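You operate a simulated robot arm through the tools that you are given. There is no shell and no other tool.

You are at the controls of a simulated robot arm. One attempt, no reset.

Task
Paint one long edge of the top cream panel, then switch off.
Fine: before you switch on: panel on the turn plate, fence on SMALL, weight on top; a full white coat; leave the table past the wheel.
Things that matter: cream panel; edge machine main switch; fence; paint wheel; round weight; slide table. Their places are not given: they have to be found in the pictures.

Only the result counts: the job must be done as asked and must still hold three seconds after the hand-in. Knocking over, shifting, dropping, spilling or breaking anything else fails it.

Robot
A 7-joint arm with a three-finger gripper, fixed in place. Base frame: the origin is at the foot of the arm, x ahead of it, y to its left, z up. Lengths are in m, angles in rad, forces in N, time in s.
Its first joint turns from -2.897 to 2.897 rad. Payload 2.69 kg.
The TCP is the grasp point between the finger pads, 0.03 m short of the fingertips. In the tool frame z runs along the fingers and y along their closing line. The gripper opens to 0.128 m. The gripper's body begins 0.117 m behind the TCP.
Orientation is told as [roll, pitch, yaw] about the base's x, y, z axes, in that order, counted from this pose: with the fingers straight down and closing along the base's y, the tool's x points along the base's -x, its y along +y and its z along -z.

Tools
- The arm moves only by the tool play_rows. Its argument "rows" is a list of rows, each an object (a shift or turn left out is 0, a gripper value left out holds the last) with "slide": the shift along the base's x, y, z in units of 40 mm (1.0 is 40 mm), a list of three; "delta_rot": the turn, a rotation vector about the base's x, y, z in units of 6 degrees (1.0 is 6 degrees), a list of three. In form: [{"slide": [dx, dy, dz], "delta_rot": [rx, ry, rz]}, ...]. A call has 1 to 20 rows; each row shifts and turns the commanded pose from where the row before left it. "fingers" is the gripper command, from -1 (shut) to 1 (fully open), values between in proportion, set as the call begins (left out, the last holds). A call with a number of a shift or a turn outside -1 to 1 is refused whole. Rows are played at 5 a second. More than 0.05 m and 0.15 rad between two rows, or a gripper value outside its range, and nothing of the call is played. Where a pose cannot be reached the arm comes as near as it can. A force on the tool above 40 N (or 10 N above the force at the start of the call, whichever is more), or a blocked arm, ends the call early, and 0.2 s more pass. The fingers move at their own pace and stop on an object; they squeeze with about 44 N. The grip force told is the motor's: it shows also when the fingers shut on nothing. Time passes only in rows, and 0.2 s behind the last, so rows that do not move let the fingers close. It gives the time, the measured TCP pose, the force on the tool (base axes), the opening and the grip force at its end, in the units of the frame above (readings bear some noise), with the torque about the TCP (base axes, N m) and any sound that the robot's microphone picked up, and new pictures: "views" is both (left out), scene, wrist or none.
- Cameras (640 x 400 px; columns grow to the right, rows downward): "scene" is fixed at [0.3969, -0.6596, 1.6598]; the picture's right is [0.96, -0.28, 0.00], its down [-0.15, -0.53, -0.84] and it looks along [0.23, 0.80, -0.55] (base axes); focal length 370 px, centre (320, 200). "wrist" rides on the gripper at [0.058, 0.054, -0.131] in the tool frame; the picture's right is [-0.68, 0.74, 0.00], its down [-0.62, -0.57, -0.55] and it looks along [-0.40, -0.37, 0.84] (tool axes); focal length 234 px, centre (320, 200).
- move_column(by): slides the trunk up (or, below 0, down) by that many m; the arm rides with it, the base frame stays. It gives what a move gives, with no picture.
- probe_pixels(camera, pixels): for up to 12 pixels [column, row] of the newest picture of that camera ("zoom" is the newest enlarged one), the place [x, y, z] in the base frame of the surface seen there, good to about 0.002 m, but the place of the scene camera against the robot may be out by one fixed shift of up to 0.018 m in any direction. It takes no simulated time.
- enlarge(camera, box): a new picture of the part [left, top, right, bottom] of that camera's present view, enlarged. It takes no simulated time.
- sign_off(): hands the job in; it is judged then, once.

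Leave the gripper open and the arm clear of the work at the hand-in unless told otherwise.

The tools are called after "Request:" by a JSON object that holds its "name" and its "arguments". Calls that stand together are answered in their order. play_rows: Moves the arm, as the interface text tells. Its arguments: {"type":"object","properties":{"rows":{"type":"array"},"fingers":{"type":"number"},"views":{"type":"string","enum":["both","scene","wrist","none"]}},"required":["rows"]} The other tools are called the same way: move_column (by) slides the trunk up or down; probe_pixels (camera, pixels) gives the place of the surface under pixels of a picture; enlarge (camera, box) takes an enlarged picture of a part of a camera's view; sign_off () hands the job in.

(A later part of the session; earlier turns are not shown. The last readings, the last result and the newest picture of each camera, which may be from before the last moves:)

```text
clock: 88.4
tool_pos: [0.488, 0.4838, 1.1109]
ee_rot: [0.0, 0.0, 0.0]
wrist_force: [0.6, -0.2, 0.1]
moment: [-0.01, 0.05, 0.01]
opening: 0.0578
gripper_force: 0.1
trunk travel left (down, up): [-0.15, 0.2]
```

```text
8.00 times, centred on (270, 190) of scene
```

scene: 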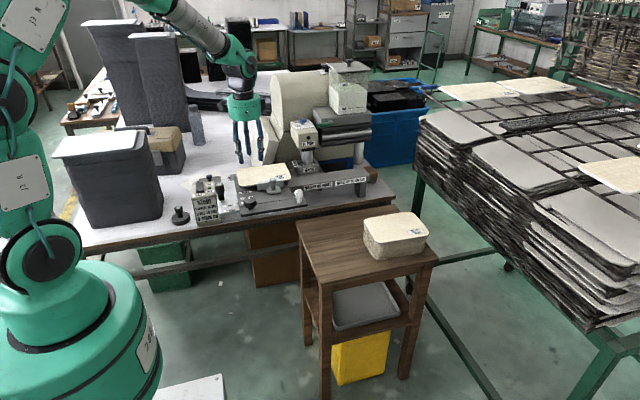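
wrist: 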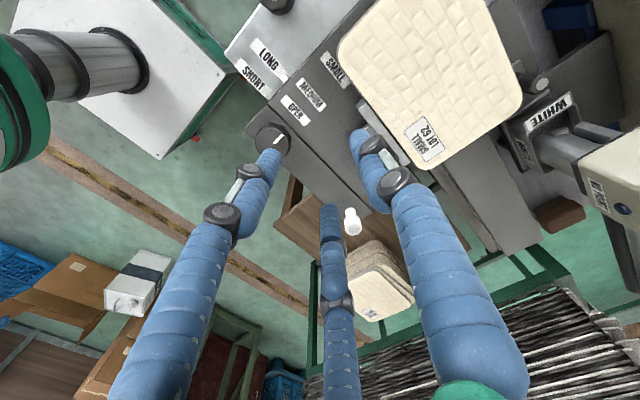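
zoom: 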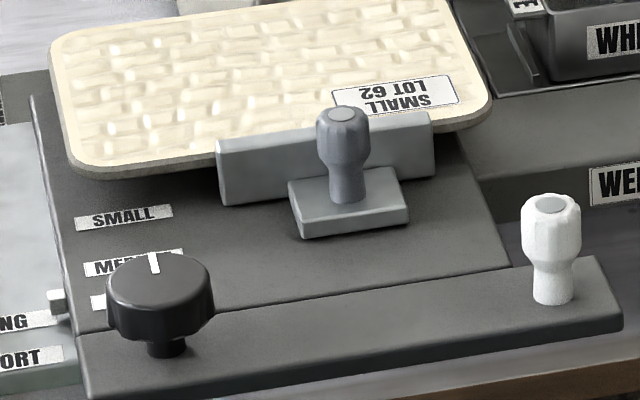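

I'll probe the labels, bar and panel positions again, now that the hand is clear.

Request:
{"name": "enlarge", "arguments": {"camera": "wrist", "box": [260, 20, 460, 220]}}

Request:
{"name": "probe_pixels", "arguments": {"camera": "zoom", "pixels": [[268, 97], [222, 148], [190, 180], [320, 170], [335, 185], [316, 172], [400, 270], [290, 75], [340, 160], [410, 250], [275, 50], [560, 120]]}}

Request:
{"name": "probe_pixels", "arguments": {"camera": "zoom", "pixels": [[276, 70], [300, 20], [630, 140], [637, 160], [600, 190], [540, 245], [480, 285], [420, 270], [450, 298], [360, 195], [330, 160], [380, 225]]}}

```text
2.00 times, centred on (360, 120) of wrist
```

zoom: 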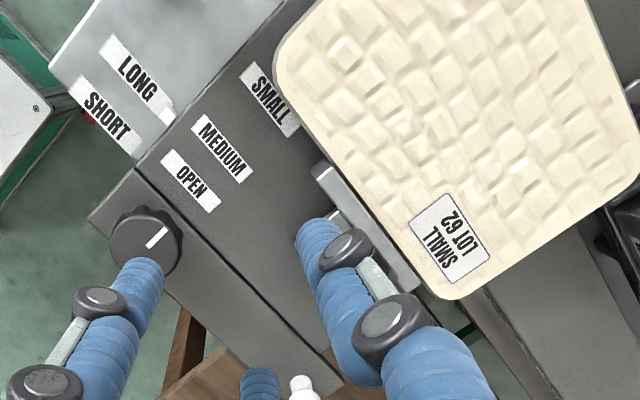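

```text
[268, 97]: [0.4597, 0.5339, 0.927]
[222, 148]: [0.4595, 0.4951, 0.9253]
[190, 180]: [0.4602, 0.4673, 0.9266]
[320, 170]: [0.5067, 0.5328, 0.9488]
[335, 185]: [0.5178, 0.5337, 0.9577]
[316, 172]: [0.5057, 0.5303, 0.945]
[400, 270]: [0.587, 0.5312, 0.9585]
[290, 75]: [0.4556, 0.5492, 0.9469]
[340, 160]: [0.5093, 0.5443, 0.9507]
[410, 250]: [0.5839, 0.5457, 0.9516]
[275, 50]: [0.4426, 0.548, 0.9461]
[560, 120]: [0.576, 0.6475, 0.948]
```

```text
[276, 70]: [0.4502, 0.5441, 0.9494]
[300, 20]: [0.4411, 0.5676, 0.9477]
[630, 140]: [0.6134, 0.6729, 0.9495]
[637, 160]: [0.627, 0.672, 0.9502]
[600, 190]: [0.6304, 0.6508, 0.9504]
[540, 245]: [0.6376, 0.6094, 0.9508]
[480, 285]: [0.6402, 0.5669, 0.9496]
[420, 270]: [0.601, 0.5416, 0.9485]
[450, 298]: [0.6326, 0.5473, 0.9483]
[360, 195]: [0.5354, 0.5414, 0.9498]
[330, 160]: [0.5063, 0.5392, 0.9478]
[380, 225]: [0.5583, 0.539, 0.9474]
```

The fence bar centre (≈0.533) matches the SMALL label (0.534), and the panel's front edge rests against it (≈0.5395). The panel is about 10 mm left of the plate centre, so I'll nudge it +x. I'll close the fingers, go down left of the panel at (0.407, 0.61), and push gently 10 mm.

Request:
{"name": "play_rows", "arguments": {"rows": [{"slide": [-0.5, 0.75, 0]}, {"slide": [-0.5, 0.75, 0]}, {"slide": [-0.5, 0.8, 0]}, {"slide": [-0.5, 0.85, -0.2]}, {"slide": [0, 0, -0.9]}, {"slide": [0, 0, -0.9]}, {"slide": [0, 0, -0.9]}, {"slide": [0, 0, -0.65]}, {"slide": [0, 0, 0]}], "fingers": -1, "views": "both"}}

Request:
{"name": "enlarge", "arguments": {"camera": "wrist", "box": [260, 60, 460, 220]}}

Request:
{"name": "enlarge", "arguments": {"camera": "scene", "box": [190, 150, 300, 220]}}

```text
clock: 90.4
tool_pos: [0.4087, 0.6104, 0.968]
ee_rot: [0.0, -0.001, 0.0]
wrist_force: [-0.1, -0.7, -0.5]
moment: [-0.02, 0.02, 0.01]
opening: 0.0023
gripper_force: 31.2
trunk travel left (down, up): [-0.15, 0.2]
```

scene: 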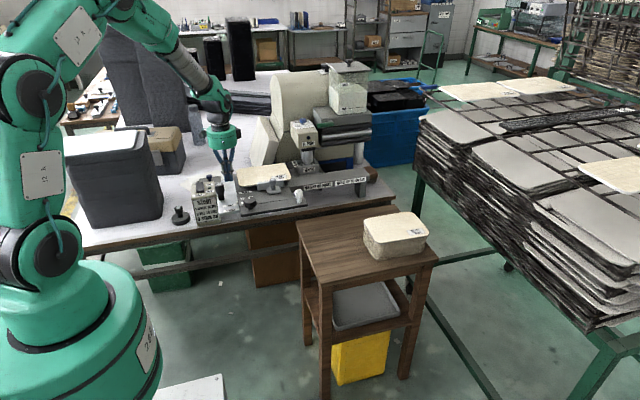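
wrist: 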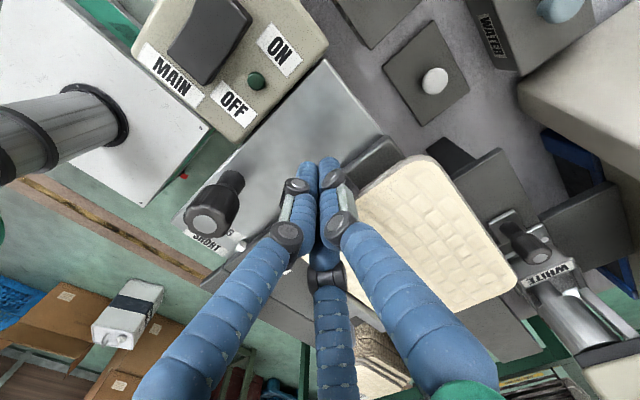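

```text
2.50 times, centred on (360, 140) of wrist
```

zoom: 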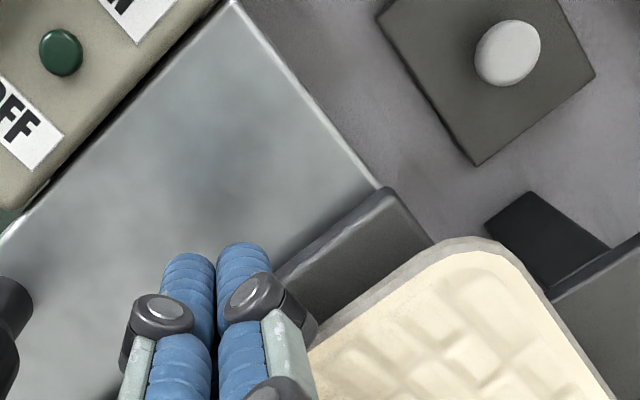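

```text
5.71 times, centred on (245, 185) of scene
```

zoom: 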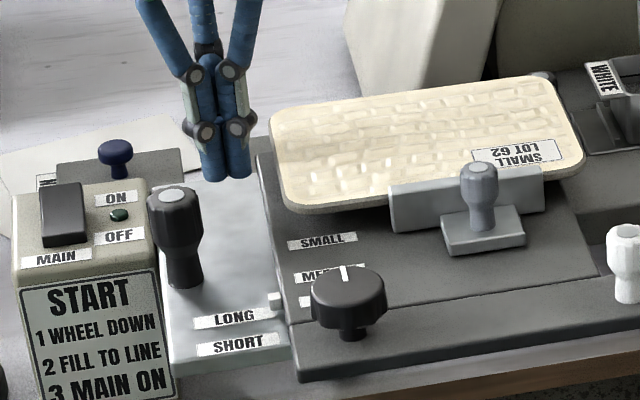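

The tips are left of the panel at its mid-length. I'll push +x slowly by 27 mm (about 10–11 mm of panel motion).

Request:
{"name": "play_rows", "arguments": {"rows": [{"slide": [0.25, 0, 0]}, {"slide": [0.15, 0, 0]}, {"slide": [0.15, 0, 0]}, {"slide": [0.13, 0, 0]}, {"slide": [0, 0, 0]}], "views": "wrist"}}

Request:
{"name": "play_rows", "arguments": {"rows": [{"slide": [-0.5, 0, 0]}, {"slide": [-0.1, 0, 0.7]}, {"slide": [0, 0, 0.9]}, {"slide": [0, 0, 0.9]}, {"slide": [0, -0.5, 0.9]}, {"slide": [0, -0.5, 0.3]}, {"slide": [0, -0.5, 0]}], "views": "both"}}

Request:
{"name": "enlarge", "arguments": {"camera": "wrist", "box": [260, 20, 460, 220]}}

```text
clock: 91.6
tool_pos: [0.4362, 0.6089, 0.968]
ee_rot: [0.0, 0.001, 0.001]
wrist_force: [-0.2, 0.1, 0.5]
moment: [0.0, 0.01, 0.0]
opening: 0.0022
gripper_force: 30.6
trunk travel left (down, up): [-0.15, 0.2]
```

wrist: 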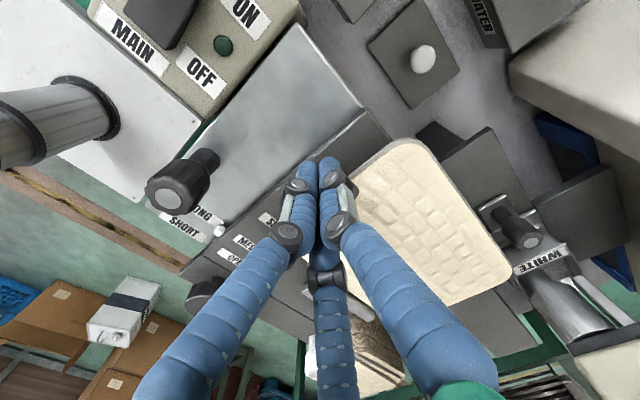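

```text
clock: 93.2
tool_pos: [0.4108, 0.5492, 1.1177]
ee_rot: [0.0, 0.0, 0.001]
wrist_force: [0.2, -0.2, -0.7]
moment: [-0.01, 0.01, 0.0]
opening: 0.002
gripper_force: 31.8
trunk travel left (down, up): [-0.15, 0.2]
```

scene: 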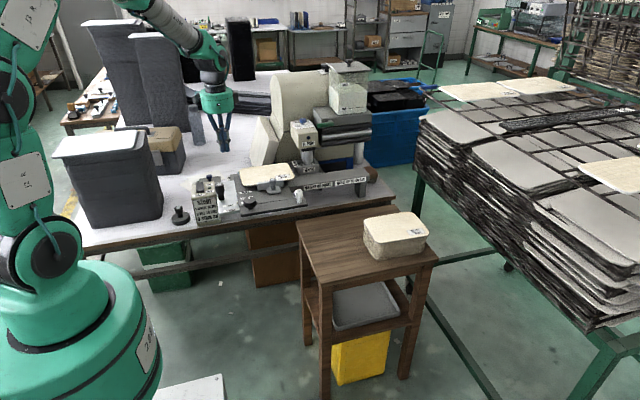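
wrist: 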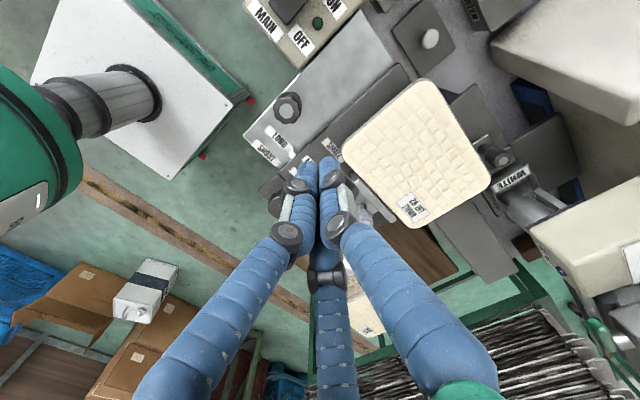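

```text
2.00 times, centred on (360, 120) of wrist
```

zoom: 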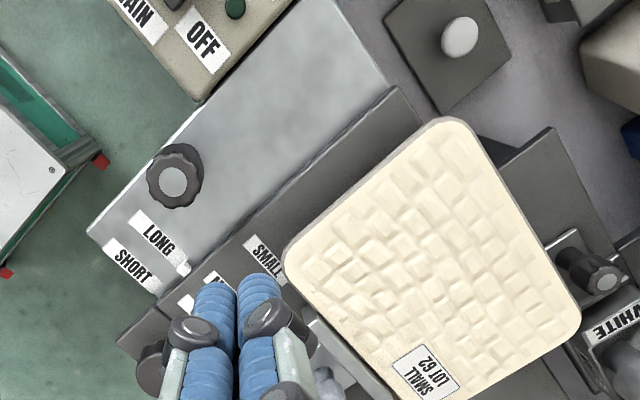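

I'll probe the panel edges and the deck's left edge once more, and look at the weight next.

Request:
{"name": "probe_pixels", "arguments": {"camera": "zoom", "pixels": [[345, 195], [380, 165], [420, 135], [310, 290], [345, 330], [500, 165], [540, 240], [560, 335], [500, 375], [430, 250], [240, 240], [300, 180]]}}

Request:
{"name": "enlarge", "arguments": {"camera": "scene", "box": [165, 195, 205, 235]}}

Request:
{"name": "probe_pixels", "arguments": {"camera": "zoom", "pixels": [[300, 130], [310, 150], [300, 230], [220, 260], [390, 250], [300, 320], [310, 120], [310, 200], [240, 220], [370, 210], [310, 280], [310, 90]]}}

```text
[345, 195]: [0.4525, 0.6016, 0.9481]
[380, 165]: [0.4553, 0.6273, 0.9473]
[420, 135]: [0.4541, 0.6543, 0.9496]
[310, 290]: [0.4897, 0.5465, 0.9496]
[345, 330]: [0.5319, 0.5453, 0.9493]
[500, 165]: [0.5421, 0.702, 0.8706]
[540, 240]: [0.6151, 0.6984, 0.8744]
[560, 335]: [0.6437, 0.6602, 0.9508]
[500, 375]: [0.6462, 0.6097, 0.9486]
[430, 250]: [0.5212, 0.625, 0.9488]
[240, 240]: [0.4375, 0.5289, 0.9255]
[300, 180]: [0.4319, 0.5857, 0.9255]
```

```text
10.00 times, centred on (185, 215) of scene
```

zoom: 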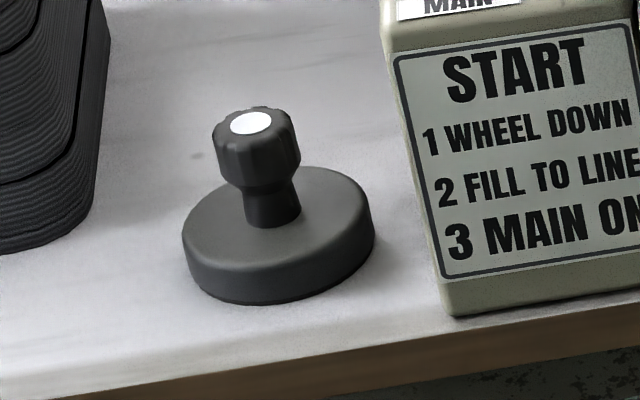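

```text
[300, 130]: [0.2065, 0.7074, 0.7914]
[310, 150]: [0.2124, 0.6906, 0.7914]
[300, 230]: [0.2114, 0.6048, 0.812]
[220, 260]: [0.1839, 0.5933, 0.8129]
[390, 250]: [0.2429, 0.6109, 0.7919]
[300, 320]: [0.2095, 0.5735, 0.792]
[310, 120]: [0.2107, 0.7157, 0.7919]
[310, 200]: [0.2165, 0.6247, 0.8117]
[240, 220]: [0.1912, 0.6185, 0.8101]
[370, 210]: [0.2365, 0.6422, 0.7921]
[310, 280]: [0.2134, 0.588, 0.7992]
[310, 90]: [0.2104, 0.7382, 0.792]
```

The panel is centred (x 0.452–0.648). The weight's disc is near (0.207, 0.62), with the dark stack to its left and the START box to its right. I'll probe those for clearance.

Request:
{"name": "probe_pixels", "arguments": {"camera": "scene", "pixels": [[100, 140], [150, 150], [158, 165], [160, 200], [155, 220], [130, 228], [195, 190], [193, 200], [216, 190], [197, 222], [216, 218], [180, 207]]}}

Request:
{"name": "enlarge", "arguments": {"camera": "scene", "box": [60, 110, 240, 240]}}

```text
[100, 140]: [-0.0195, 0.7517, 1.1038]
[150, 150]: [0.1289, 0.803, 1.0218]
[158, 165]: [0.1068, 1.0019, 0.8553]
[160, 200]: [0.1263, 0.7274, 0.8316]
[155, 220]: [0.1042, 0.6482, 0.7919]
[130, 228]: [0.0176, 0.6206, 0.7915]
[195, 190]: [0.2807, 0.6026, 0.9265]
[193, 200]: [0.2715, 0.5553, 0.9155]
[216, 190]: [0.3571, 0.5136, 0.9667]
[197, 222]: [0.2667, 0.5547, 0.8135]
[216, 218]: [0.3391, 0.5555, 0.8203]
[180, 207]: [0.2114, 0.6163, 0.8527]
```

```text
3.08 times, centred on (150, 175) of scene
```

zoom: 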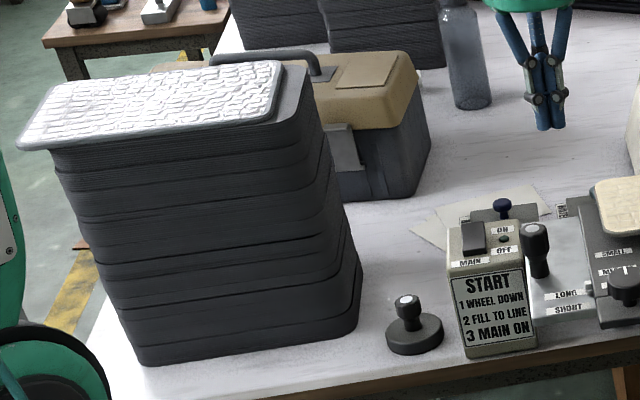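

The dark stack (x<0.13, y>0.655, up to z≈1.09) is near the weight, so I'll use a yaw of +60° to keep the hand's camera boxes clear. I'll move above the weight at z≈1.03 with the fingers open and look.

Request:
{"name": "play_rows", "arguments": {"rows": [{"slide": [-0.4, 0.15, 0], "delta_rot": [0, 0, 1]}, {"slide": [-0.45, 0.17, 0], "delta_rot": [0, 0, 1]}, {"slide": [-0.5, 0.18, -0.1], "delta_rot": [0, 0, 1]}, {"slide": [-0.5, 0.18, -0.2], "delta_rot": [0, 0, 1]}, {"slide": [-0.5, 0.18, -0.3], "delta_rot": [0, 0, 1]}, {"slide": [-0.5, 0.18, -0.3], "delta_rot": [0, 0, 1]}, {"slide": [-0.5, 0.18, -0.3], "delta_rot": [0, 0, 1]}, {"slide": [-0.5, 0.18, -0.3], "delta_rot": [0, 0, 1]}, {"slide": [-0.5, 0.2, -0.3], "delta_rot": [0, 0, 1]}, {"slide": [-0.5, 0.2, -0.3], "delta_rot": [0, 0, 1]}, {"slide": [0, 0, 0]}], "fingers": -0.1, "views": "both"}}

Request:
{"name": "enlarge", "arguments": {"camera": "wrist", "box": [220, 60, 440, 260]}}

```text
clock: 95.6
tool_pos: [0.2181, 0.6209, 1.0325]
ee_rot: [0.001, -0.001, 1.046]
wrist_force: [-0.6, -0.3, -0.6]
moment: [-0.03, -0.03, 0.0]
opening: 0.0574
gripper_force: 0.0
trunk travel left (down, up): [-0.15, 0.2]
```

scene: 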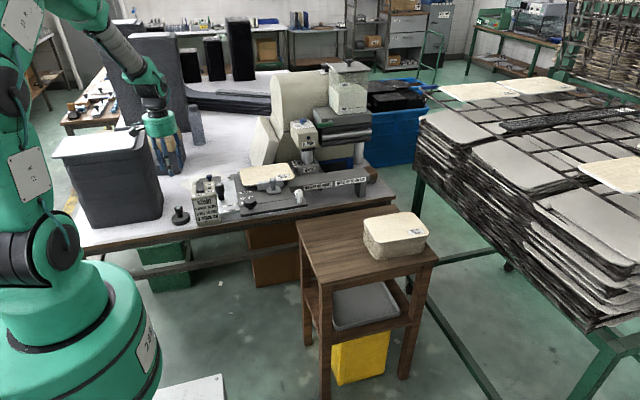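
wrist: 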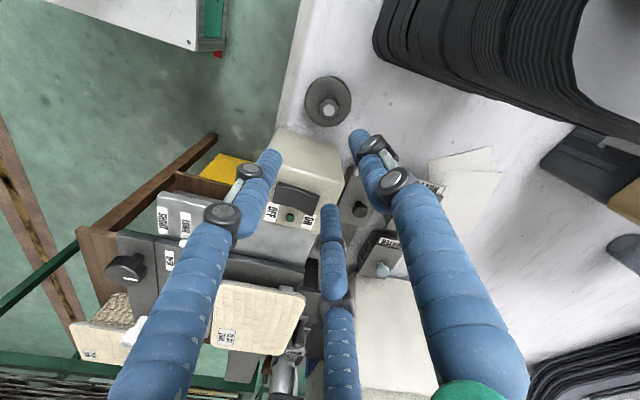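

```text
2.00 times, centred on (330, 160) of wrist
```

zoom: 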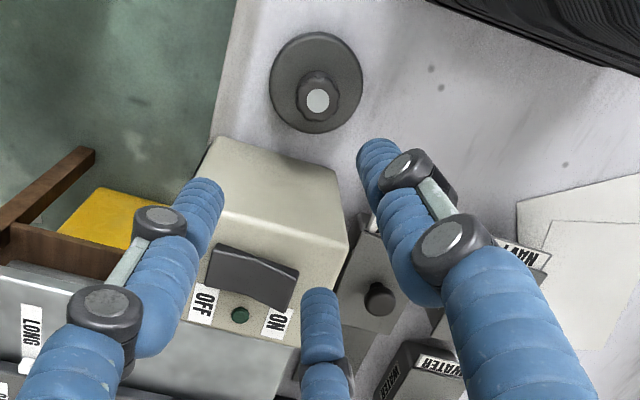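

I see the weight at zoom (316,82) with its knob top at (318,100). I'll probe it and the START box edge.

Request:
{"name": "probe_pixels", "arguments": {"camera": "zoom", "pixels": [[318, 100], [312, 92], [335, 100], [300, 100], [318, 115], [275, 80], [360, 80], [316, 35], [316, 128], [215, 145], [340, 170], [340, 240]]}}

```text
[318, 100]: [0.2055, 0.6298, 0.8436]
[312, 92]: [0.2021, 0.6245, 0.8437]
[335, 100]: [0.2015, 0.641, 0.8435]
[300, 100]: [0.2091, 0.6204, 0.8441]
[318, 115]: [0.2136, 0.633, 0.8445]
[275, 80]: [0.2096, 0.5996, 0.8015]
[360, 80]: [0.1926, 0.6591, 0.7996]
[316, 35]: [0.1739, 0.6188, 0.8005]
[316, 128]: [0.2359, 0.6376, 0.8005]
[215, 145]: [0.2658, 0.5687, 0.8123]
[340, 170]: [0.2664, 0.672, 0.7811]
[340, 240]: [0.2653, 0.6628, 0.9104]
```

The weight's knob top is at (0.2055, 0.630, 0.844), disc radius ≈0.032. I'll descend over it with a narrower opening (0.045) to TCP z≈0.848.

Request:
{"name": "play_rows", "arguments": {"rows": [{"slide": [-0.315, 0.23, -0.3]}, {"slide": [0, 0, -0.8]}, {"slide": [0, 0, -0.9]}, {"slide": [0, 0, -0.9]}, {"slide": [0, 0, -0.8]}, {"slide": [0, 0, -0.6]}, {"slide": [0, 0, -0.3]}, {"slide": [0, 0, 0]}], "fingers": -0.3, "views": "wrist"}}

Request:
{"name": "enlarge", "arguments": {"camera": "wrist", "box": [220, 80, 440, 260]}}

```text
clock: 97.4
tool_pos: [0.2046, 0.6309, 0.8466]
ee_rot: [0.0, 0.0, 1.048]
wrist_force: [-0.4, -0.5, 0.1]
moment: [-0.02, -0.02, 0.02]
opening: 0.0448
gripper_force: 0.1
trunk travel left (down, up): [-0.15, 0.2]
```

wrist: 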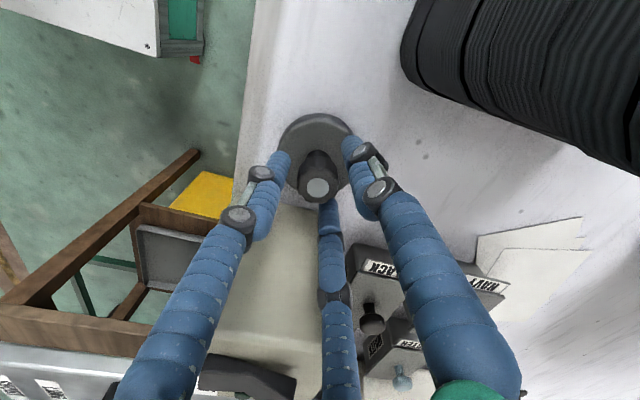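

```text
2.22 times, centred on (330, 170) of wrist
```

zoom: 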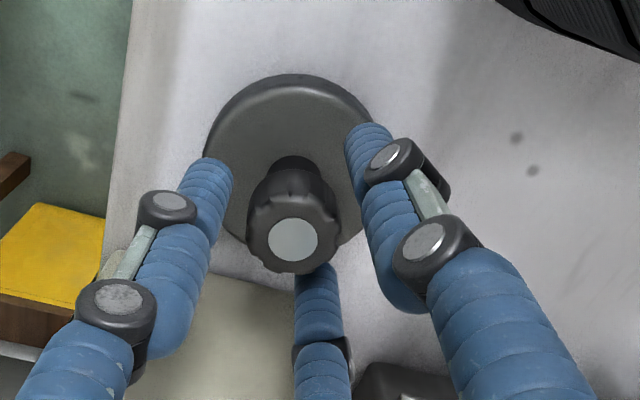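

The knob stands between the fingers. I'll close on it, then lift slowly.

Request:
{"name": "play_rows", "arguments": {"rows": [{"slide": [0, 0, 0]}, {"slide": [0, 0, 0]}, {"slide": [0, 0, 0]}], "fingers": -1, "views": "none"}}

Request:
{"name": "play_rows", "arguments": {"rows": [{"slide": [0, 0, 0.15]}, {"slide": [0, 0, 0.3]}, {"slide": [0, 0, 0.6]}, {"slide": [0, 0, 0.8]}, {"slide": [0, 0, 0]}], "views": "both"}}

Request:
{"name": "enlarge", "arguments": {"camera": "wrist", "box": [220, 80, 440, 260]}}

```text
clock: 98.2
tool_pos: [0.2031, 0.6301, 0.8469]
ee_rot: [0.0, 0.001, 1.047]
wrist_force: [-0.1, -2.9, -0.5]
moment: [-0.34, 0.02, 0.03]
opening: 0.0284
gripper_force: 44.0
trunk travel left (down, up): [-0.15, 0.2]
```

```text
clock: 99.4
tool_pos: [0.2072, 0.6303, 0.922]
ee_rot: [0.001, -0.001, 1.048]
wrist_force: [-1.4, 0.3, -4.7]
moment: [0.05, 0.01, 0.02]
opening: 0.0287
gripper_force: 43.9
trunk travel left (down, up): [-0.15, 0.2]
```

scene: 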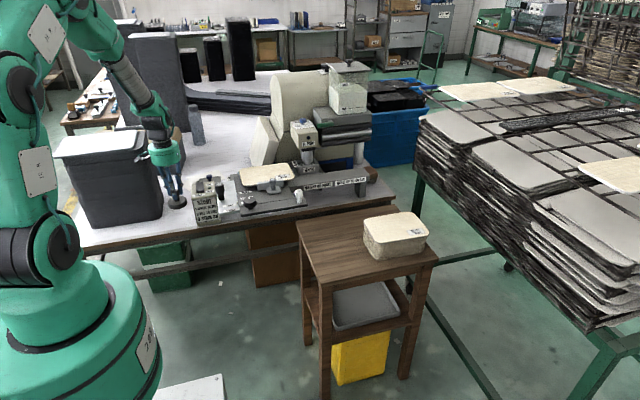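
wrist: 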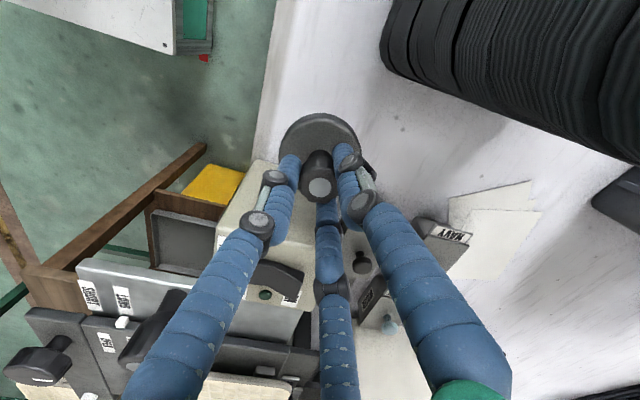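

```text
2.22 times, centred on (330, 170) of wrist
```

zoom: 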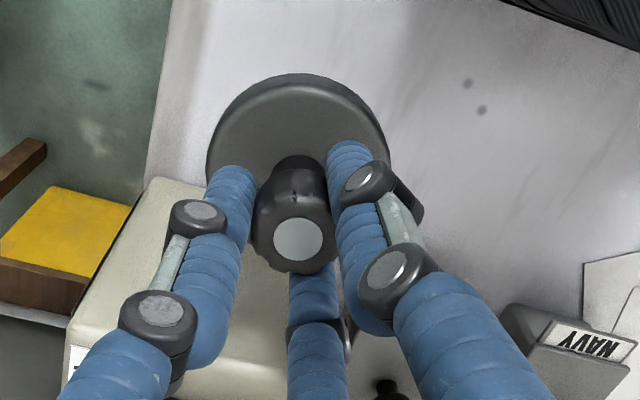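

The weight is lifted (about 0.48 kg); its base is 66 mm below the TCP. I'll rise to z≈1.12 and carry it over the panel centre (0.550, 0.609).

Request:
{"name": "play_rows", "arguments": {"rows": [{"slide": [0, 0, 0.9]}, {"slide": [0, 0, 0.95]}, {"slide": [0, 0, 0.95]}, {"slide": [0, 0, 0.95]}, {"slide": [0, 0, 0.95]}, {"slide": [0.5, -0.03, 0.2]}, {"slide": [0.9, -0.06, 0]}, {"slide": [0.95, -0.06, 0]}, {"slide": [0.95, -0.06, 0]}, {"slide": [0.95, -0.06, 0]}, {"slide": [0.95, -0.06, 0]}, {"slide": [0.95, -0.06, 0]}, {"slide": [0.95, -0.06, 0]}, {"slide": [0.95, -0.06, 0]}, {"slide": [0.5, -0.03, 0]}, {"slide": [0, 0, 0]}], "views": "both"}}

Request:
{"name": "enlarge", "arguments": {"camera": "wrist", "box": [180, 40, 460, 260]}}

```text
clock: 102.8
tool_pos: [0.5479, 0.6099, 1.1182]
ee_rot: [0.0, 0.0, 1.047]
wrist_force: [-0.2, 0.0, -5.4]
moment: [-0.01, 0.04, 0.03]
opening: 0.0285
gripper_force: 43.7
trunk travel left (down, up): [-0.15, 0.2]
```

scene: 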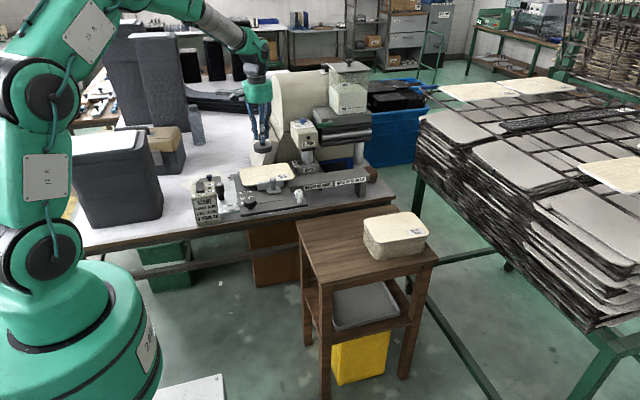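
wrist: 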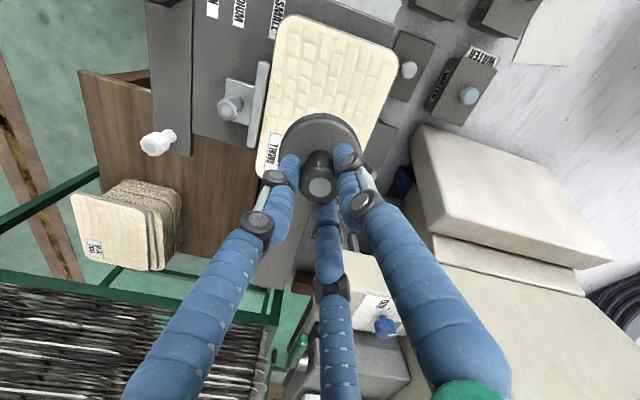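

```text
1.82 times, centred on (320, 150) of wrist
```

zoom: 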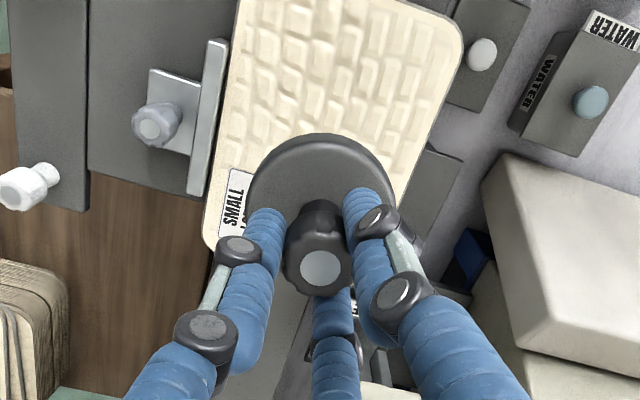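

Positioned over the panel centre. I'll lower to about 3 mm above the panel, then make contact in small steps.

Request:
{"name": "play_rows", "arguments": {"rows": [{"slide": [0.05, 0, -0.7]}, {"slide": [0, 0, -0.7]}, {"slide": [0, 0, -0.6]}, {"slide": [0, 0, -0.35]}, {"slide": [0, 0, -0.1]}, {"slide": [0, 0, 0]}], "views": "none"}}

Request:
{"name": "play_rows", "arguments": {"rows": [{"slide": [0, 0, -0.04]}, {"slide": [0, 0, -0.03]}, {"slide": [0, 0, 0]}], "views": "both"}}

```text
clock: 104.2
tool_pos: [0.5494, 0.6099, 1.0197]
ee_rot: [0.0, -0.001, 1.047]
wrist_force: [-0.7, -0.4, -5.2]
moment: [0.02, -0.01, -0.01]
opening: 0.0284
gripper_force: 44.4
trunk travel left (down, up): [-0.15, 0.2]
```

```text
clock: 105.0
tool_pos: [0.5488, 0.61, 1.0166]
ee_rot: [-0.001, 0.0, 1.047]
wrist_force: [0.3, -0.1, -4.6]
moment: [-0.01, -0.02, -0.01]
opening: 0.0286
gripper_force: 44.1
trunk travel left (down, up): [-0.15, 0.2]
```

scene: 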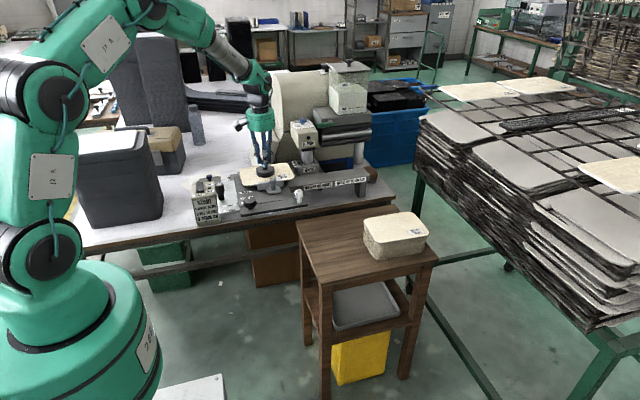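
wrist: 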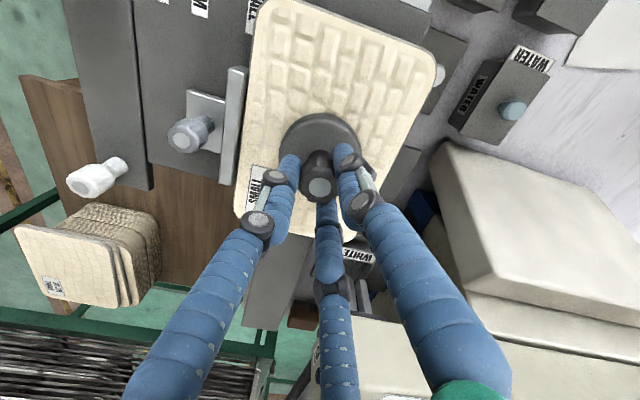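

No contact yet, as the force still shows the full weight. A few more 1–2 mm steps.

Request:
{"name": "play_rows", "arguments": {"rows": [{"slide": [0, 0, -0.04]}, {"slide": [0, 0, 0]}], "views": "none"}}

Request:
{"name": "play_rows", "arguments": {"rows": [{"slide": [0, 0, -0.03]}, {"slide": [0, 0, 0]}], "views": "none"}}

```text
clock: 105.6
tool_pos: [0.5498, 0.6103, 1.0153]
ee_rot: [0.0, 0.0, 1.046]
wrist_force: [0.5, 0.1, -0.4]
moment: [-0.19, 0.06, 0.03]
opening: 0.0287
gripper_force: 43.8
trunk travel left (down, up): [-0.15, 0.2]
```

```text
clock: 106.2
tool_pos: [0.5491, 0.6102, 1.0153]
ee_rot: [0.001, -0.003, 1.048]
wrist_force: [1.0, -2.8, 8.0]
moment: [-0.52, 0.09, 0.02]
opening: 0.0286
gripper_force: 44.4
trunk travel left (down, up): [-0.15, 0.2]
```

The weight rests on the panel (force reversed). I'll open and rise straight up.

Request:
{"name": "play_rows", "arguments": {"rows": [{"slide": [0, 0, 0]}, {"slide": [0, 0, 0]}, {"slide": [0, 0, 0.4]}, {"slide": [0, 0, 0.8]}, {"slide": [0, 0, 0.9]}, {"slide": [0, 0, 0.9]}, {"slide": [-0.5, -0.3, 0.5]}, {"slide": [-0.7, -0.5, 0]}, {"slide": [-0.7, -0.5, 0]}], "fingers": -0.2, "views": "both"}}

Request:
{"name": "enlarge", "arguments": {"camera": "scene", "box": [190, 140, 330, 220]}}

Request:
{"name": "enlarge", "arguments": {"camera": "wrist", "box": [180, 60, 440, 260]}}

```text
clock: 108.2
tool_pos: [0.4739, 0.557, 1.1542]
ee_rot: [0.0, 0.0, 1.044]
wrist_force: [0.6, 0.8, 0.0]
moment: [0.01, 0.02, 0.04]
opening: 0.0514
gripper_force: 0.0
trunk travel left (down, up): [-0.15, 0.2]
```

scene: 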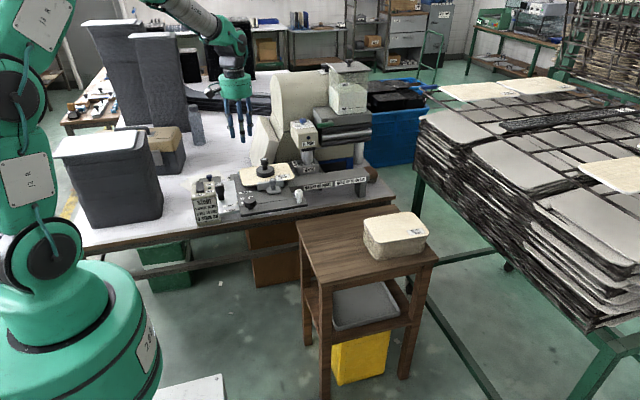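
wrist: 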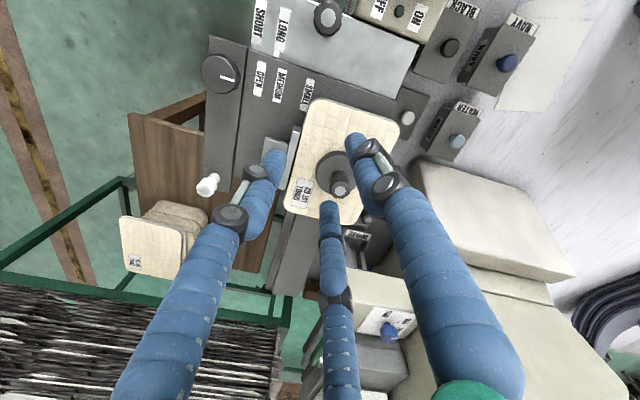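

```text
4.57 times, centred on (260, 180) of scene
```

zoom: 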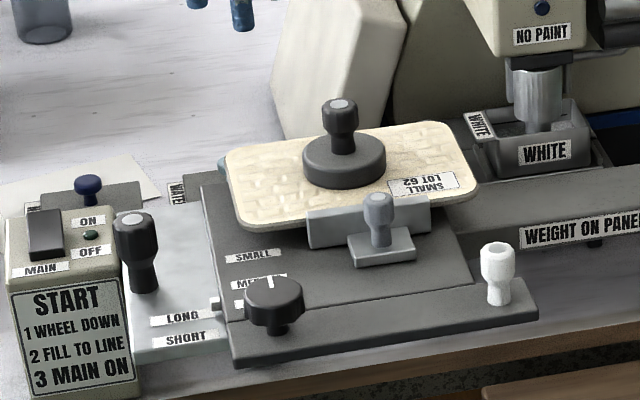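

```text
2.00 times, centred on (310, 160) of wrist
```

zoom: 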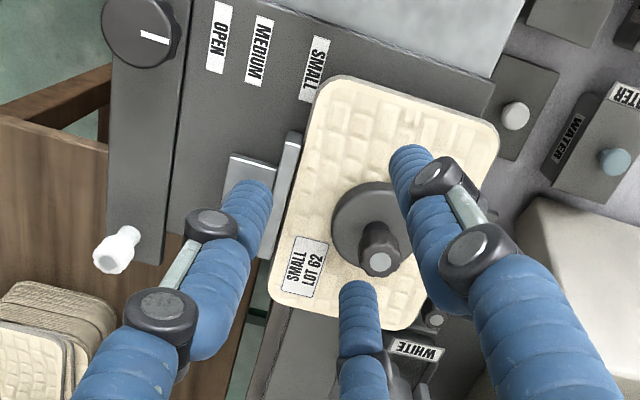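

The weight sits on the panel. Next is the filling step. I'll study the green lever, the dials and the trough in the scene picture.

Request:
{"name": "enlarge", "arguments": {"camera": "scene", "box": [304, 110, 352, 140]}}

Request:
{"name": "probe_pixels", "arguments": {"camera": "zoom", "pixels": [[170, 195], [250, 195], [330, 190], [380, 190], [350, 150], [130, 200], [160, 230], [250, 240], [360, 230], [420, 200], [350, 120], [200, 300]]}}

Request:
{"name": "enlarge", "arguments": {"camera": "scene", "box": [284, 140, 332, 175]}}

```text
13.33 times, centred on (328, 125) of scene
```

zoom: 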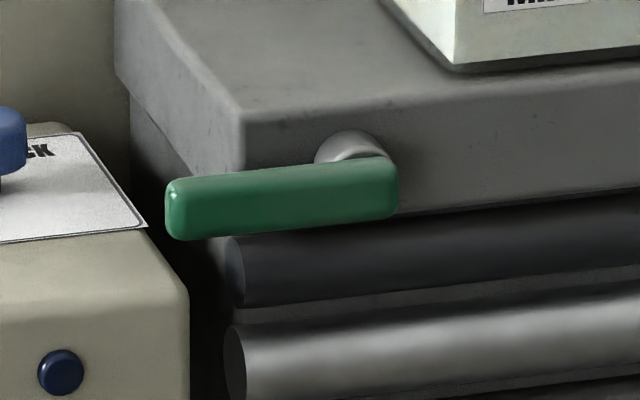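

```text
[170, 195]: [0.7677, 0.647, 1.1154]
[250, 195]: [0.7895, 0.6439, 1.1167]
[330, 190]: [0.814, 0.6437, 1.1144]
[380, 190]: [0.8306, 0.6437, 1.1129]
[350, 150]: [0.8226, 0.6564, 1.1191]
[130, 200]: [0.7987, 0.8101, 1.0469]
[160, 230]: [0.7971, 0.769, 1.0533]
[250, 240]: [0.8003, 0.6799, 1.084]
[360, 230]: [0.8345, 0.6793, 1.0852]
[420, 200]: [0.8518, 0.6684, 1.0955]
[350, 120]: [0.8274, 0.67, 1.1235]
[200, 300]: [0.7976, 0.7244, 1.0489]
```

```text
11.43 times, centred on (308, 158) of scene
```

zoom: 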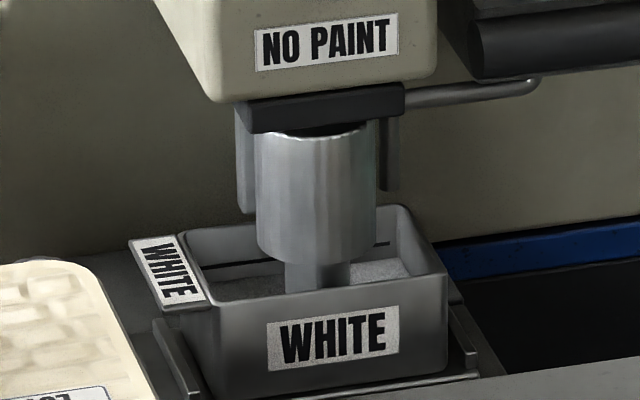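

The green lever is a bar from x≈0.767 to 0.838 at y≈0.655, z≈1.10, with its pivot near its right end. The trough level is below its line. I'll approach with the tool level, pointing +y, so I can press the lever both down and up. First I yaw back and roll level in front of the head.

Request:
{"name": "play_rows", "arguments": {"rows": [{"slide": [0.3, -0.4, 0.1], "delta_rot": [0, 0, -1]}, {"slide": [0.3, -0.4, 0.1], "delta_rot": [0, 0, -1]}, {"slide": [0.3, -0.4, 0.1], "delta_rot": [0, 0, -1]}, {"slide": [0.3, -0.4, 0.1], "delta_rot": [0, 0, -1]}, {"slide": [0.3, -0.4, 0.1], "delta_rot": [0, 0, -1]}, {"slide": [0.3, -0.4, 0.1], "delta_rot": [0, 0, -1]}, {"slide": [0.3, -0.4, 0.1], "delta_rot": [0, 0, -1]}, {"slide": [0.3, -0.4, 0.1], "delta_rot": [0, 0, -1]}, {"slide": [0.3, -0.4, 0.1], "delta_rot": [0, 0, -1]}, {"slide": [0.3, -0.4, 0.1], "delta_rot": [0, 0, -1]}], "fingers": -1, "views": "none"}}

Request:
{"name": "play_rows", "arguments": {"rows": [{"slide": [0.2, 0, 0], "delta_rot": [1, 0, 0]}, {"slide": [0.2, 0, 0], "delta_rot": [1, 0, 0]}, {"slide": [0.2, 0, 0], "delta_rot": [1, 0, 0]}, {"slide": [0.2, 0, 0], "delta_rot": [1, 0, 0]}, {"slide": [0.2, 0, 0], "delta_rot": [1, 0, 0]}, {"slide": [0.2, 0, 0], "delta_rot": [1, 0, 0]}, {"slide": [0.2, 0, 0], "delta_rot": [1, 0, 0]}, {"slide": [0.2, 0, 0], "delta_rot": [1, 0, 0]}, {"slide": [0.2, 0, 0], "delta_rot": [1, 0, 0]}, {"slide": [0.2, 0, 0], "delta_rot": [1, 0, 0]}, {"slide": [0.2, 0, -0.1], "delta_rot": [1, 0, 0]}, {"slide": [0.2, 0, -0.1], "delta_rot": [1, 0, 0]}, {"slide": [0.2, 0, -0.1], "delta_rot": [1, 0, 0]}, {"slide": [0.1, 0, 0], "delta_rot": [1, 0, 0]}, {"slide": [0, 0, 0], "delta_rot": [1, 0, 0]}], "views": "both"}}

Request:
{"name": "enlarge", "arguments": {"camera": "wrist", "box": [240, 40, 480, 260]}}

```text
clock: 110.4
tool_pos: [0.593, 0.3976, 1.1944]
ee_rot: [0.0, 0.001, -0.001]
wrist_force: [-1.4, -0.7, 0.1]
moment: [-0.02, 0.02, 0.05]
opening: 0.0021
gripper_force: 31.4
trunk travel left (down, up): [-0.15, 0.2]
```

```text
clock: 113.6
tool_pos: [0.7015, 0.3967, 1.1831]
ee_rot: [1.571, 0.0, -0.001]
wrist_force: [-0.6, -0.5, 0.7]
moment: [-0.02, 0.01, -0.02]
opening: 0.0019
gripper_force: 31.6
trunk travel left (down, up): [-0.15, 0.2]
```

scene: 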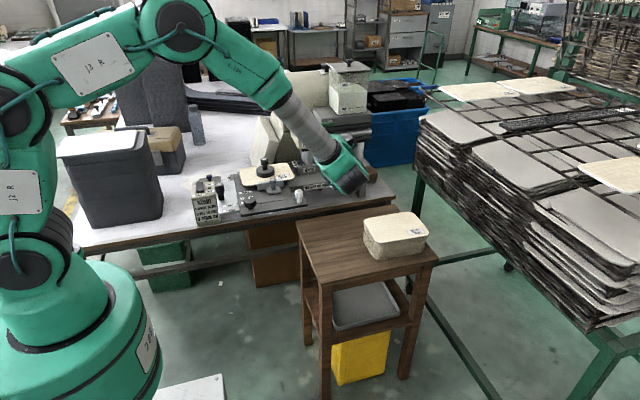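
wrist: 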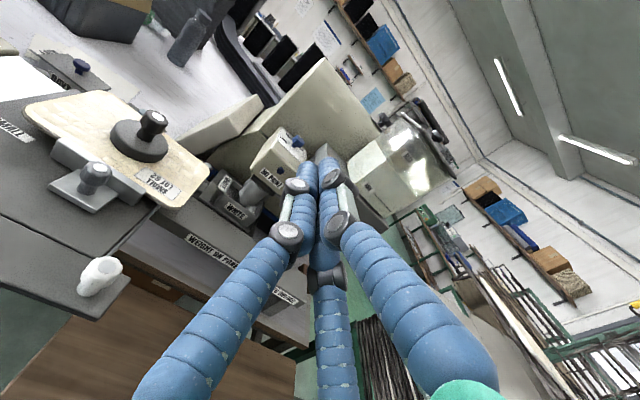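

```text
1.82 times, centred on (360, 150) of wrist
```

zoom: 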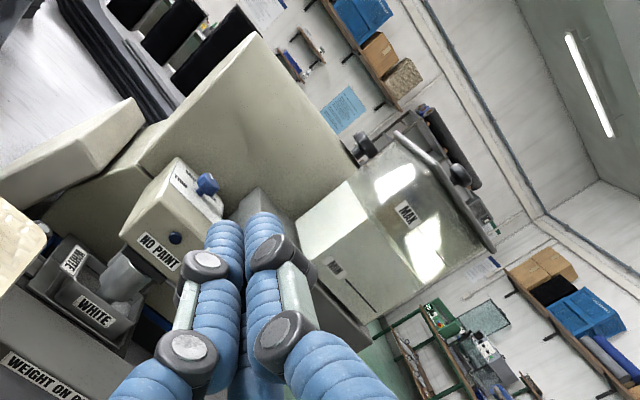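

From here I can also see the UP/DOWN dial near zoom (365,145). I'll enlarge it to check its pointer, and the trough area too.

Request:
{"name": "enlarge", "arguments": {"camera": "wrist", "box": [345, 130, 385, 160]}}

Request:
{"name": "enlarge", "arguments": {"camera": "wrist", "box": [190, 120, 310, 220]}}

Request:
{"name": "enlarge", "arguments": {"camera": "scene", "box": [318, 56, 346, 76]}}

```text
13.33 times, centred on (365, 145) of wrist
```

zoom: 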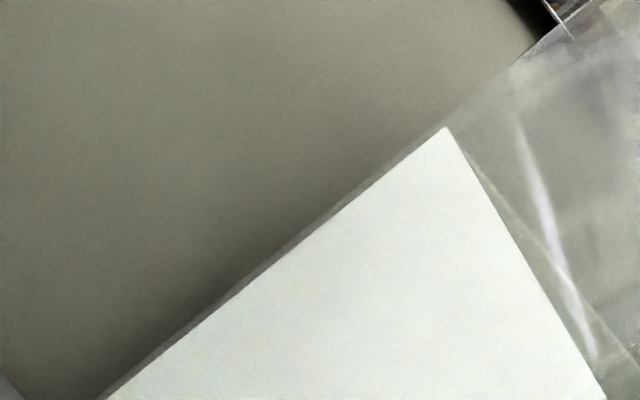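

```text
4.00 times, centred on (250, 170) of wrist
```

zoom: 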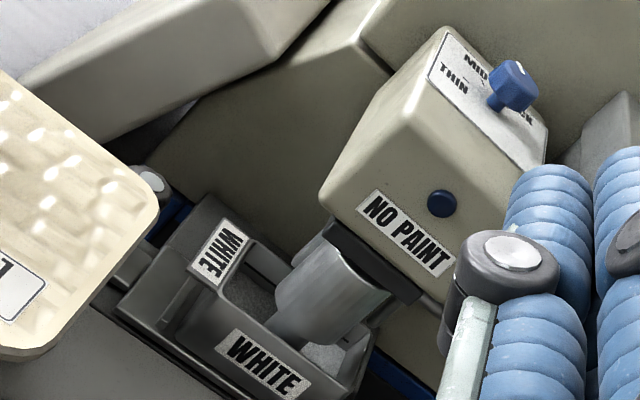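

```text
16.00 times, centred on (332, 66) of scene
```

zoom: 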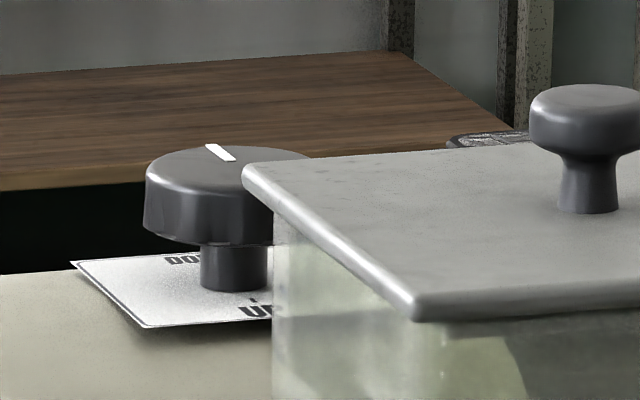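

The pointer is at DOWN, so the wheel is down. I'll move closer to the lever, with tips 6–7 cm short of it and higher than it, and look.

Request:
{"name": "play_rows", "arguments": {"rows": [{"slide": [0.5, 0.8, 0]}, {"slide": [0.5, 0.8, 0]}, {"slide": [0.5, 0.8, 0]}, {"slide": [0.5, 0.8, 0]}, {"slide": [0.1, 0.6, -0.3]}, {"slide": [0, 0, 0]}], "views": "both"}}

Request:
{"name": "enlarge", "arguments": {"camera": "wrist", "box": [200, 80, 440, 280]}}

Request:
{"name": "enlarge", "arguments": {"camera": "scene", "box": [280, 90, 380, 170]}}

```text
clock: 115.0
tool_pos: [0.7845, 0.5501, 1.1727]
ee_rot: [1.572, 0.002, 0.001]
wrist_force: [0.4, 0.2, -0.5]
moment: [0.03, 0.01, 0.03]
opening: 0.0023
gripper_force: 31.4
trunk travel left (down, up): [-0.15, 0.2]
```

scene: 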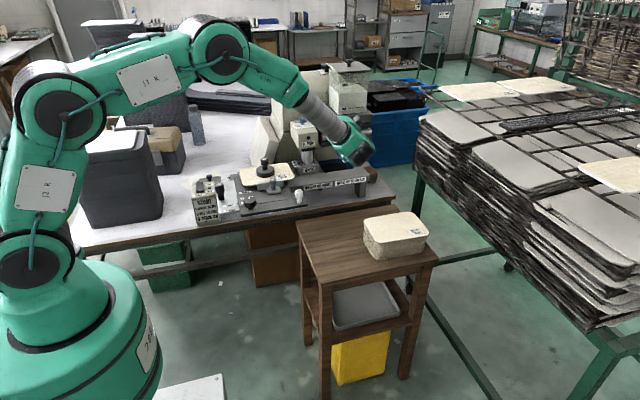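
wrist: 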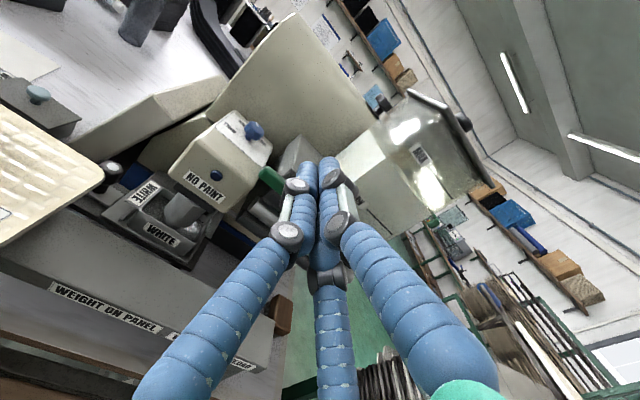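

```text
2.00 times, centred on (320, 180) of wrist
```

zoom: 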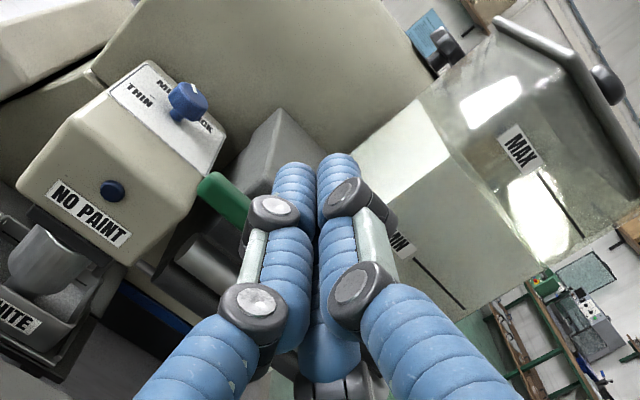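

```text
5.00 times, centred on (330, 130) of scene
```

zoom: 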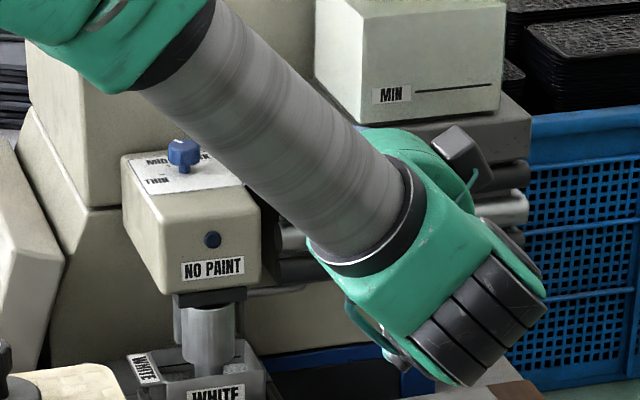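

I can still see the trough in the scene picture in this pose. I'll probe the lever tip in the wrist zoom for its exact place.

Request:
{"name": "enlarge", "arguments": {"camera": "wrist", "box": [250, 140, 330, 220]}}

Request:
{"name": "probe_pixels", "arguments": {"camera": "zoom", "pixels": [[175, 150], [190, 170], [210, 190], [165, 165], [190, 200], [170, 140], [100, 140], [130, 180], [200, 140], [230, 120], [170, 230], [220, 170]]}}

```text
5.00 times, centred on (290, 180) of wrist
```

zoom: 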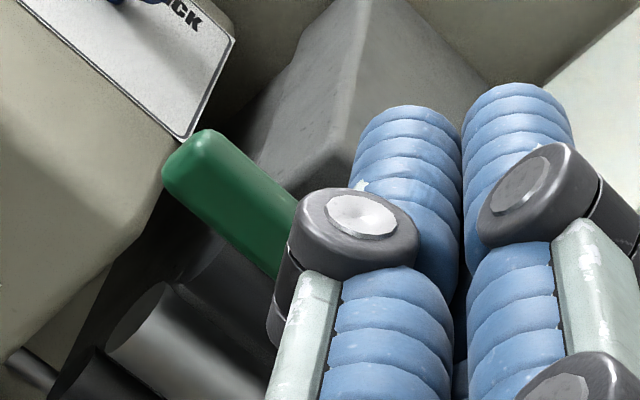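

```text
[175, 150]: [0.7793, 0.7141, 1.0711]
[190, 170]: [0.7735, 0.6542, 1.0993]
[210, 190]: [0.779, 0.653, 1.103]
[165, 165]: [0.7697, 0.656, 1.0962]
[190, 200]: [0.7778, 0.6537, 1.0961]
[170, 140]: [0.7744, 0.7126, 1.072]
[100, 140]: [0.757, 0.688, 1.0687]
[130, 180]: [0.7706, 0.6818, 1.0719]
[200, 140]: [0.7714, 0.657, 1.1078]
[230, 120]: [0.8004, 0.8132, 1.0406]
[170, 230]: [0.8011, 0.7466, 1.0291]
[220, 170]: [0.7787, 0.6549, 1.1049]
```

The lever's tip is at x≈0.769, z 1.094–1.109, with its front at y≈0.6535 and the pivot near (0.8246, 1.107). I'll place the closed fingertips over it at x≈0.79 (TCP (0.79, 0.640, 1.14)).

Request:
{"name": "play_rows", "arguments": {"rows": [{"slide": [0.07, 0.6, -0.1]}, {"slide": [0.07, 0.8, -0.2]}, {"slide": [0, 0.6, -0.3]}, {"slide": [0, 0.25, -0.2]}, {"slide": [0, 0, 0]}], "views": "both"}}

Request:
{"name": "enlarge", "arguments": {"camera": "wrist", "box": [220, 100, 400, 240]}}

Request:
{"name": "enlarge", "arguments": {"camera": "scene", "box": [280, 110, 360, 175]}}

```text
clock: 116.2
tool_pos: [0.7912, 0.6392, 1.1382]
ee_rot: [1.57, 0.0, 0.0]
wrist_force: [0.0, -0.7, 0.6]
moment: [0.01, 0.02, 0.02]
opening: 0.0017
gripper_force: 31.3
trunk travel left (down, up): [-0.15, 0.2]
```

scene: 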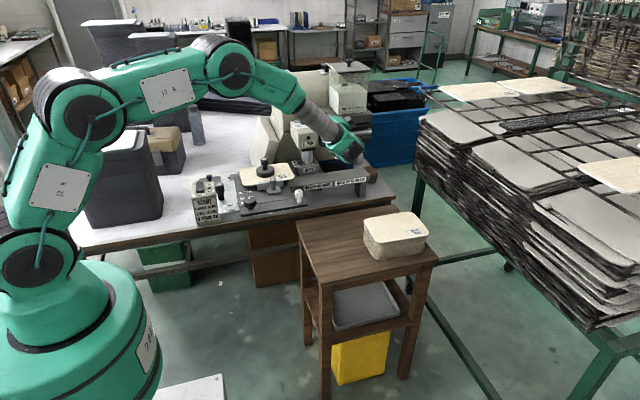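
wrist: 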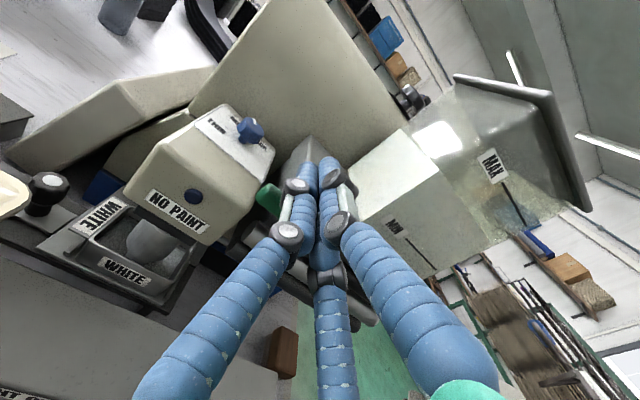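

```text
2.86 times, centred on (310, 170) of wrist
```

zoom: 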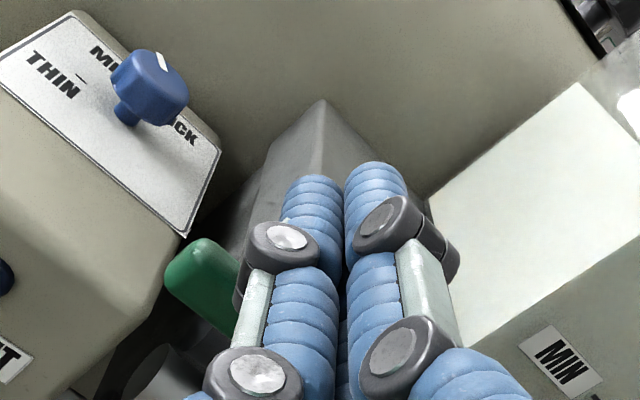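

```text
6.15 times, centred on (320, 142) of scene
```

zoom: 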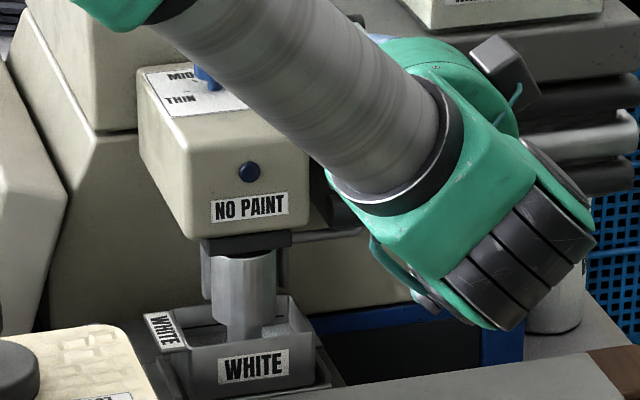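

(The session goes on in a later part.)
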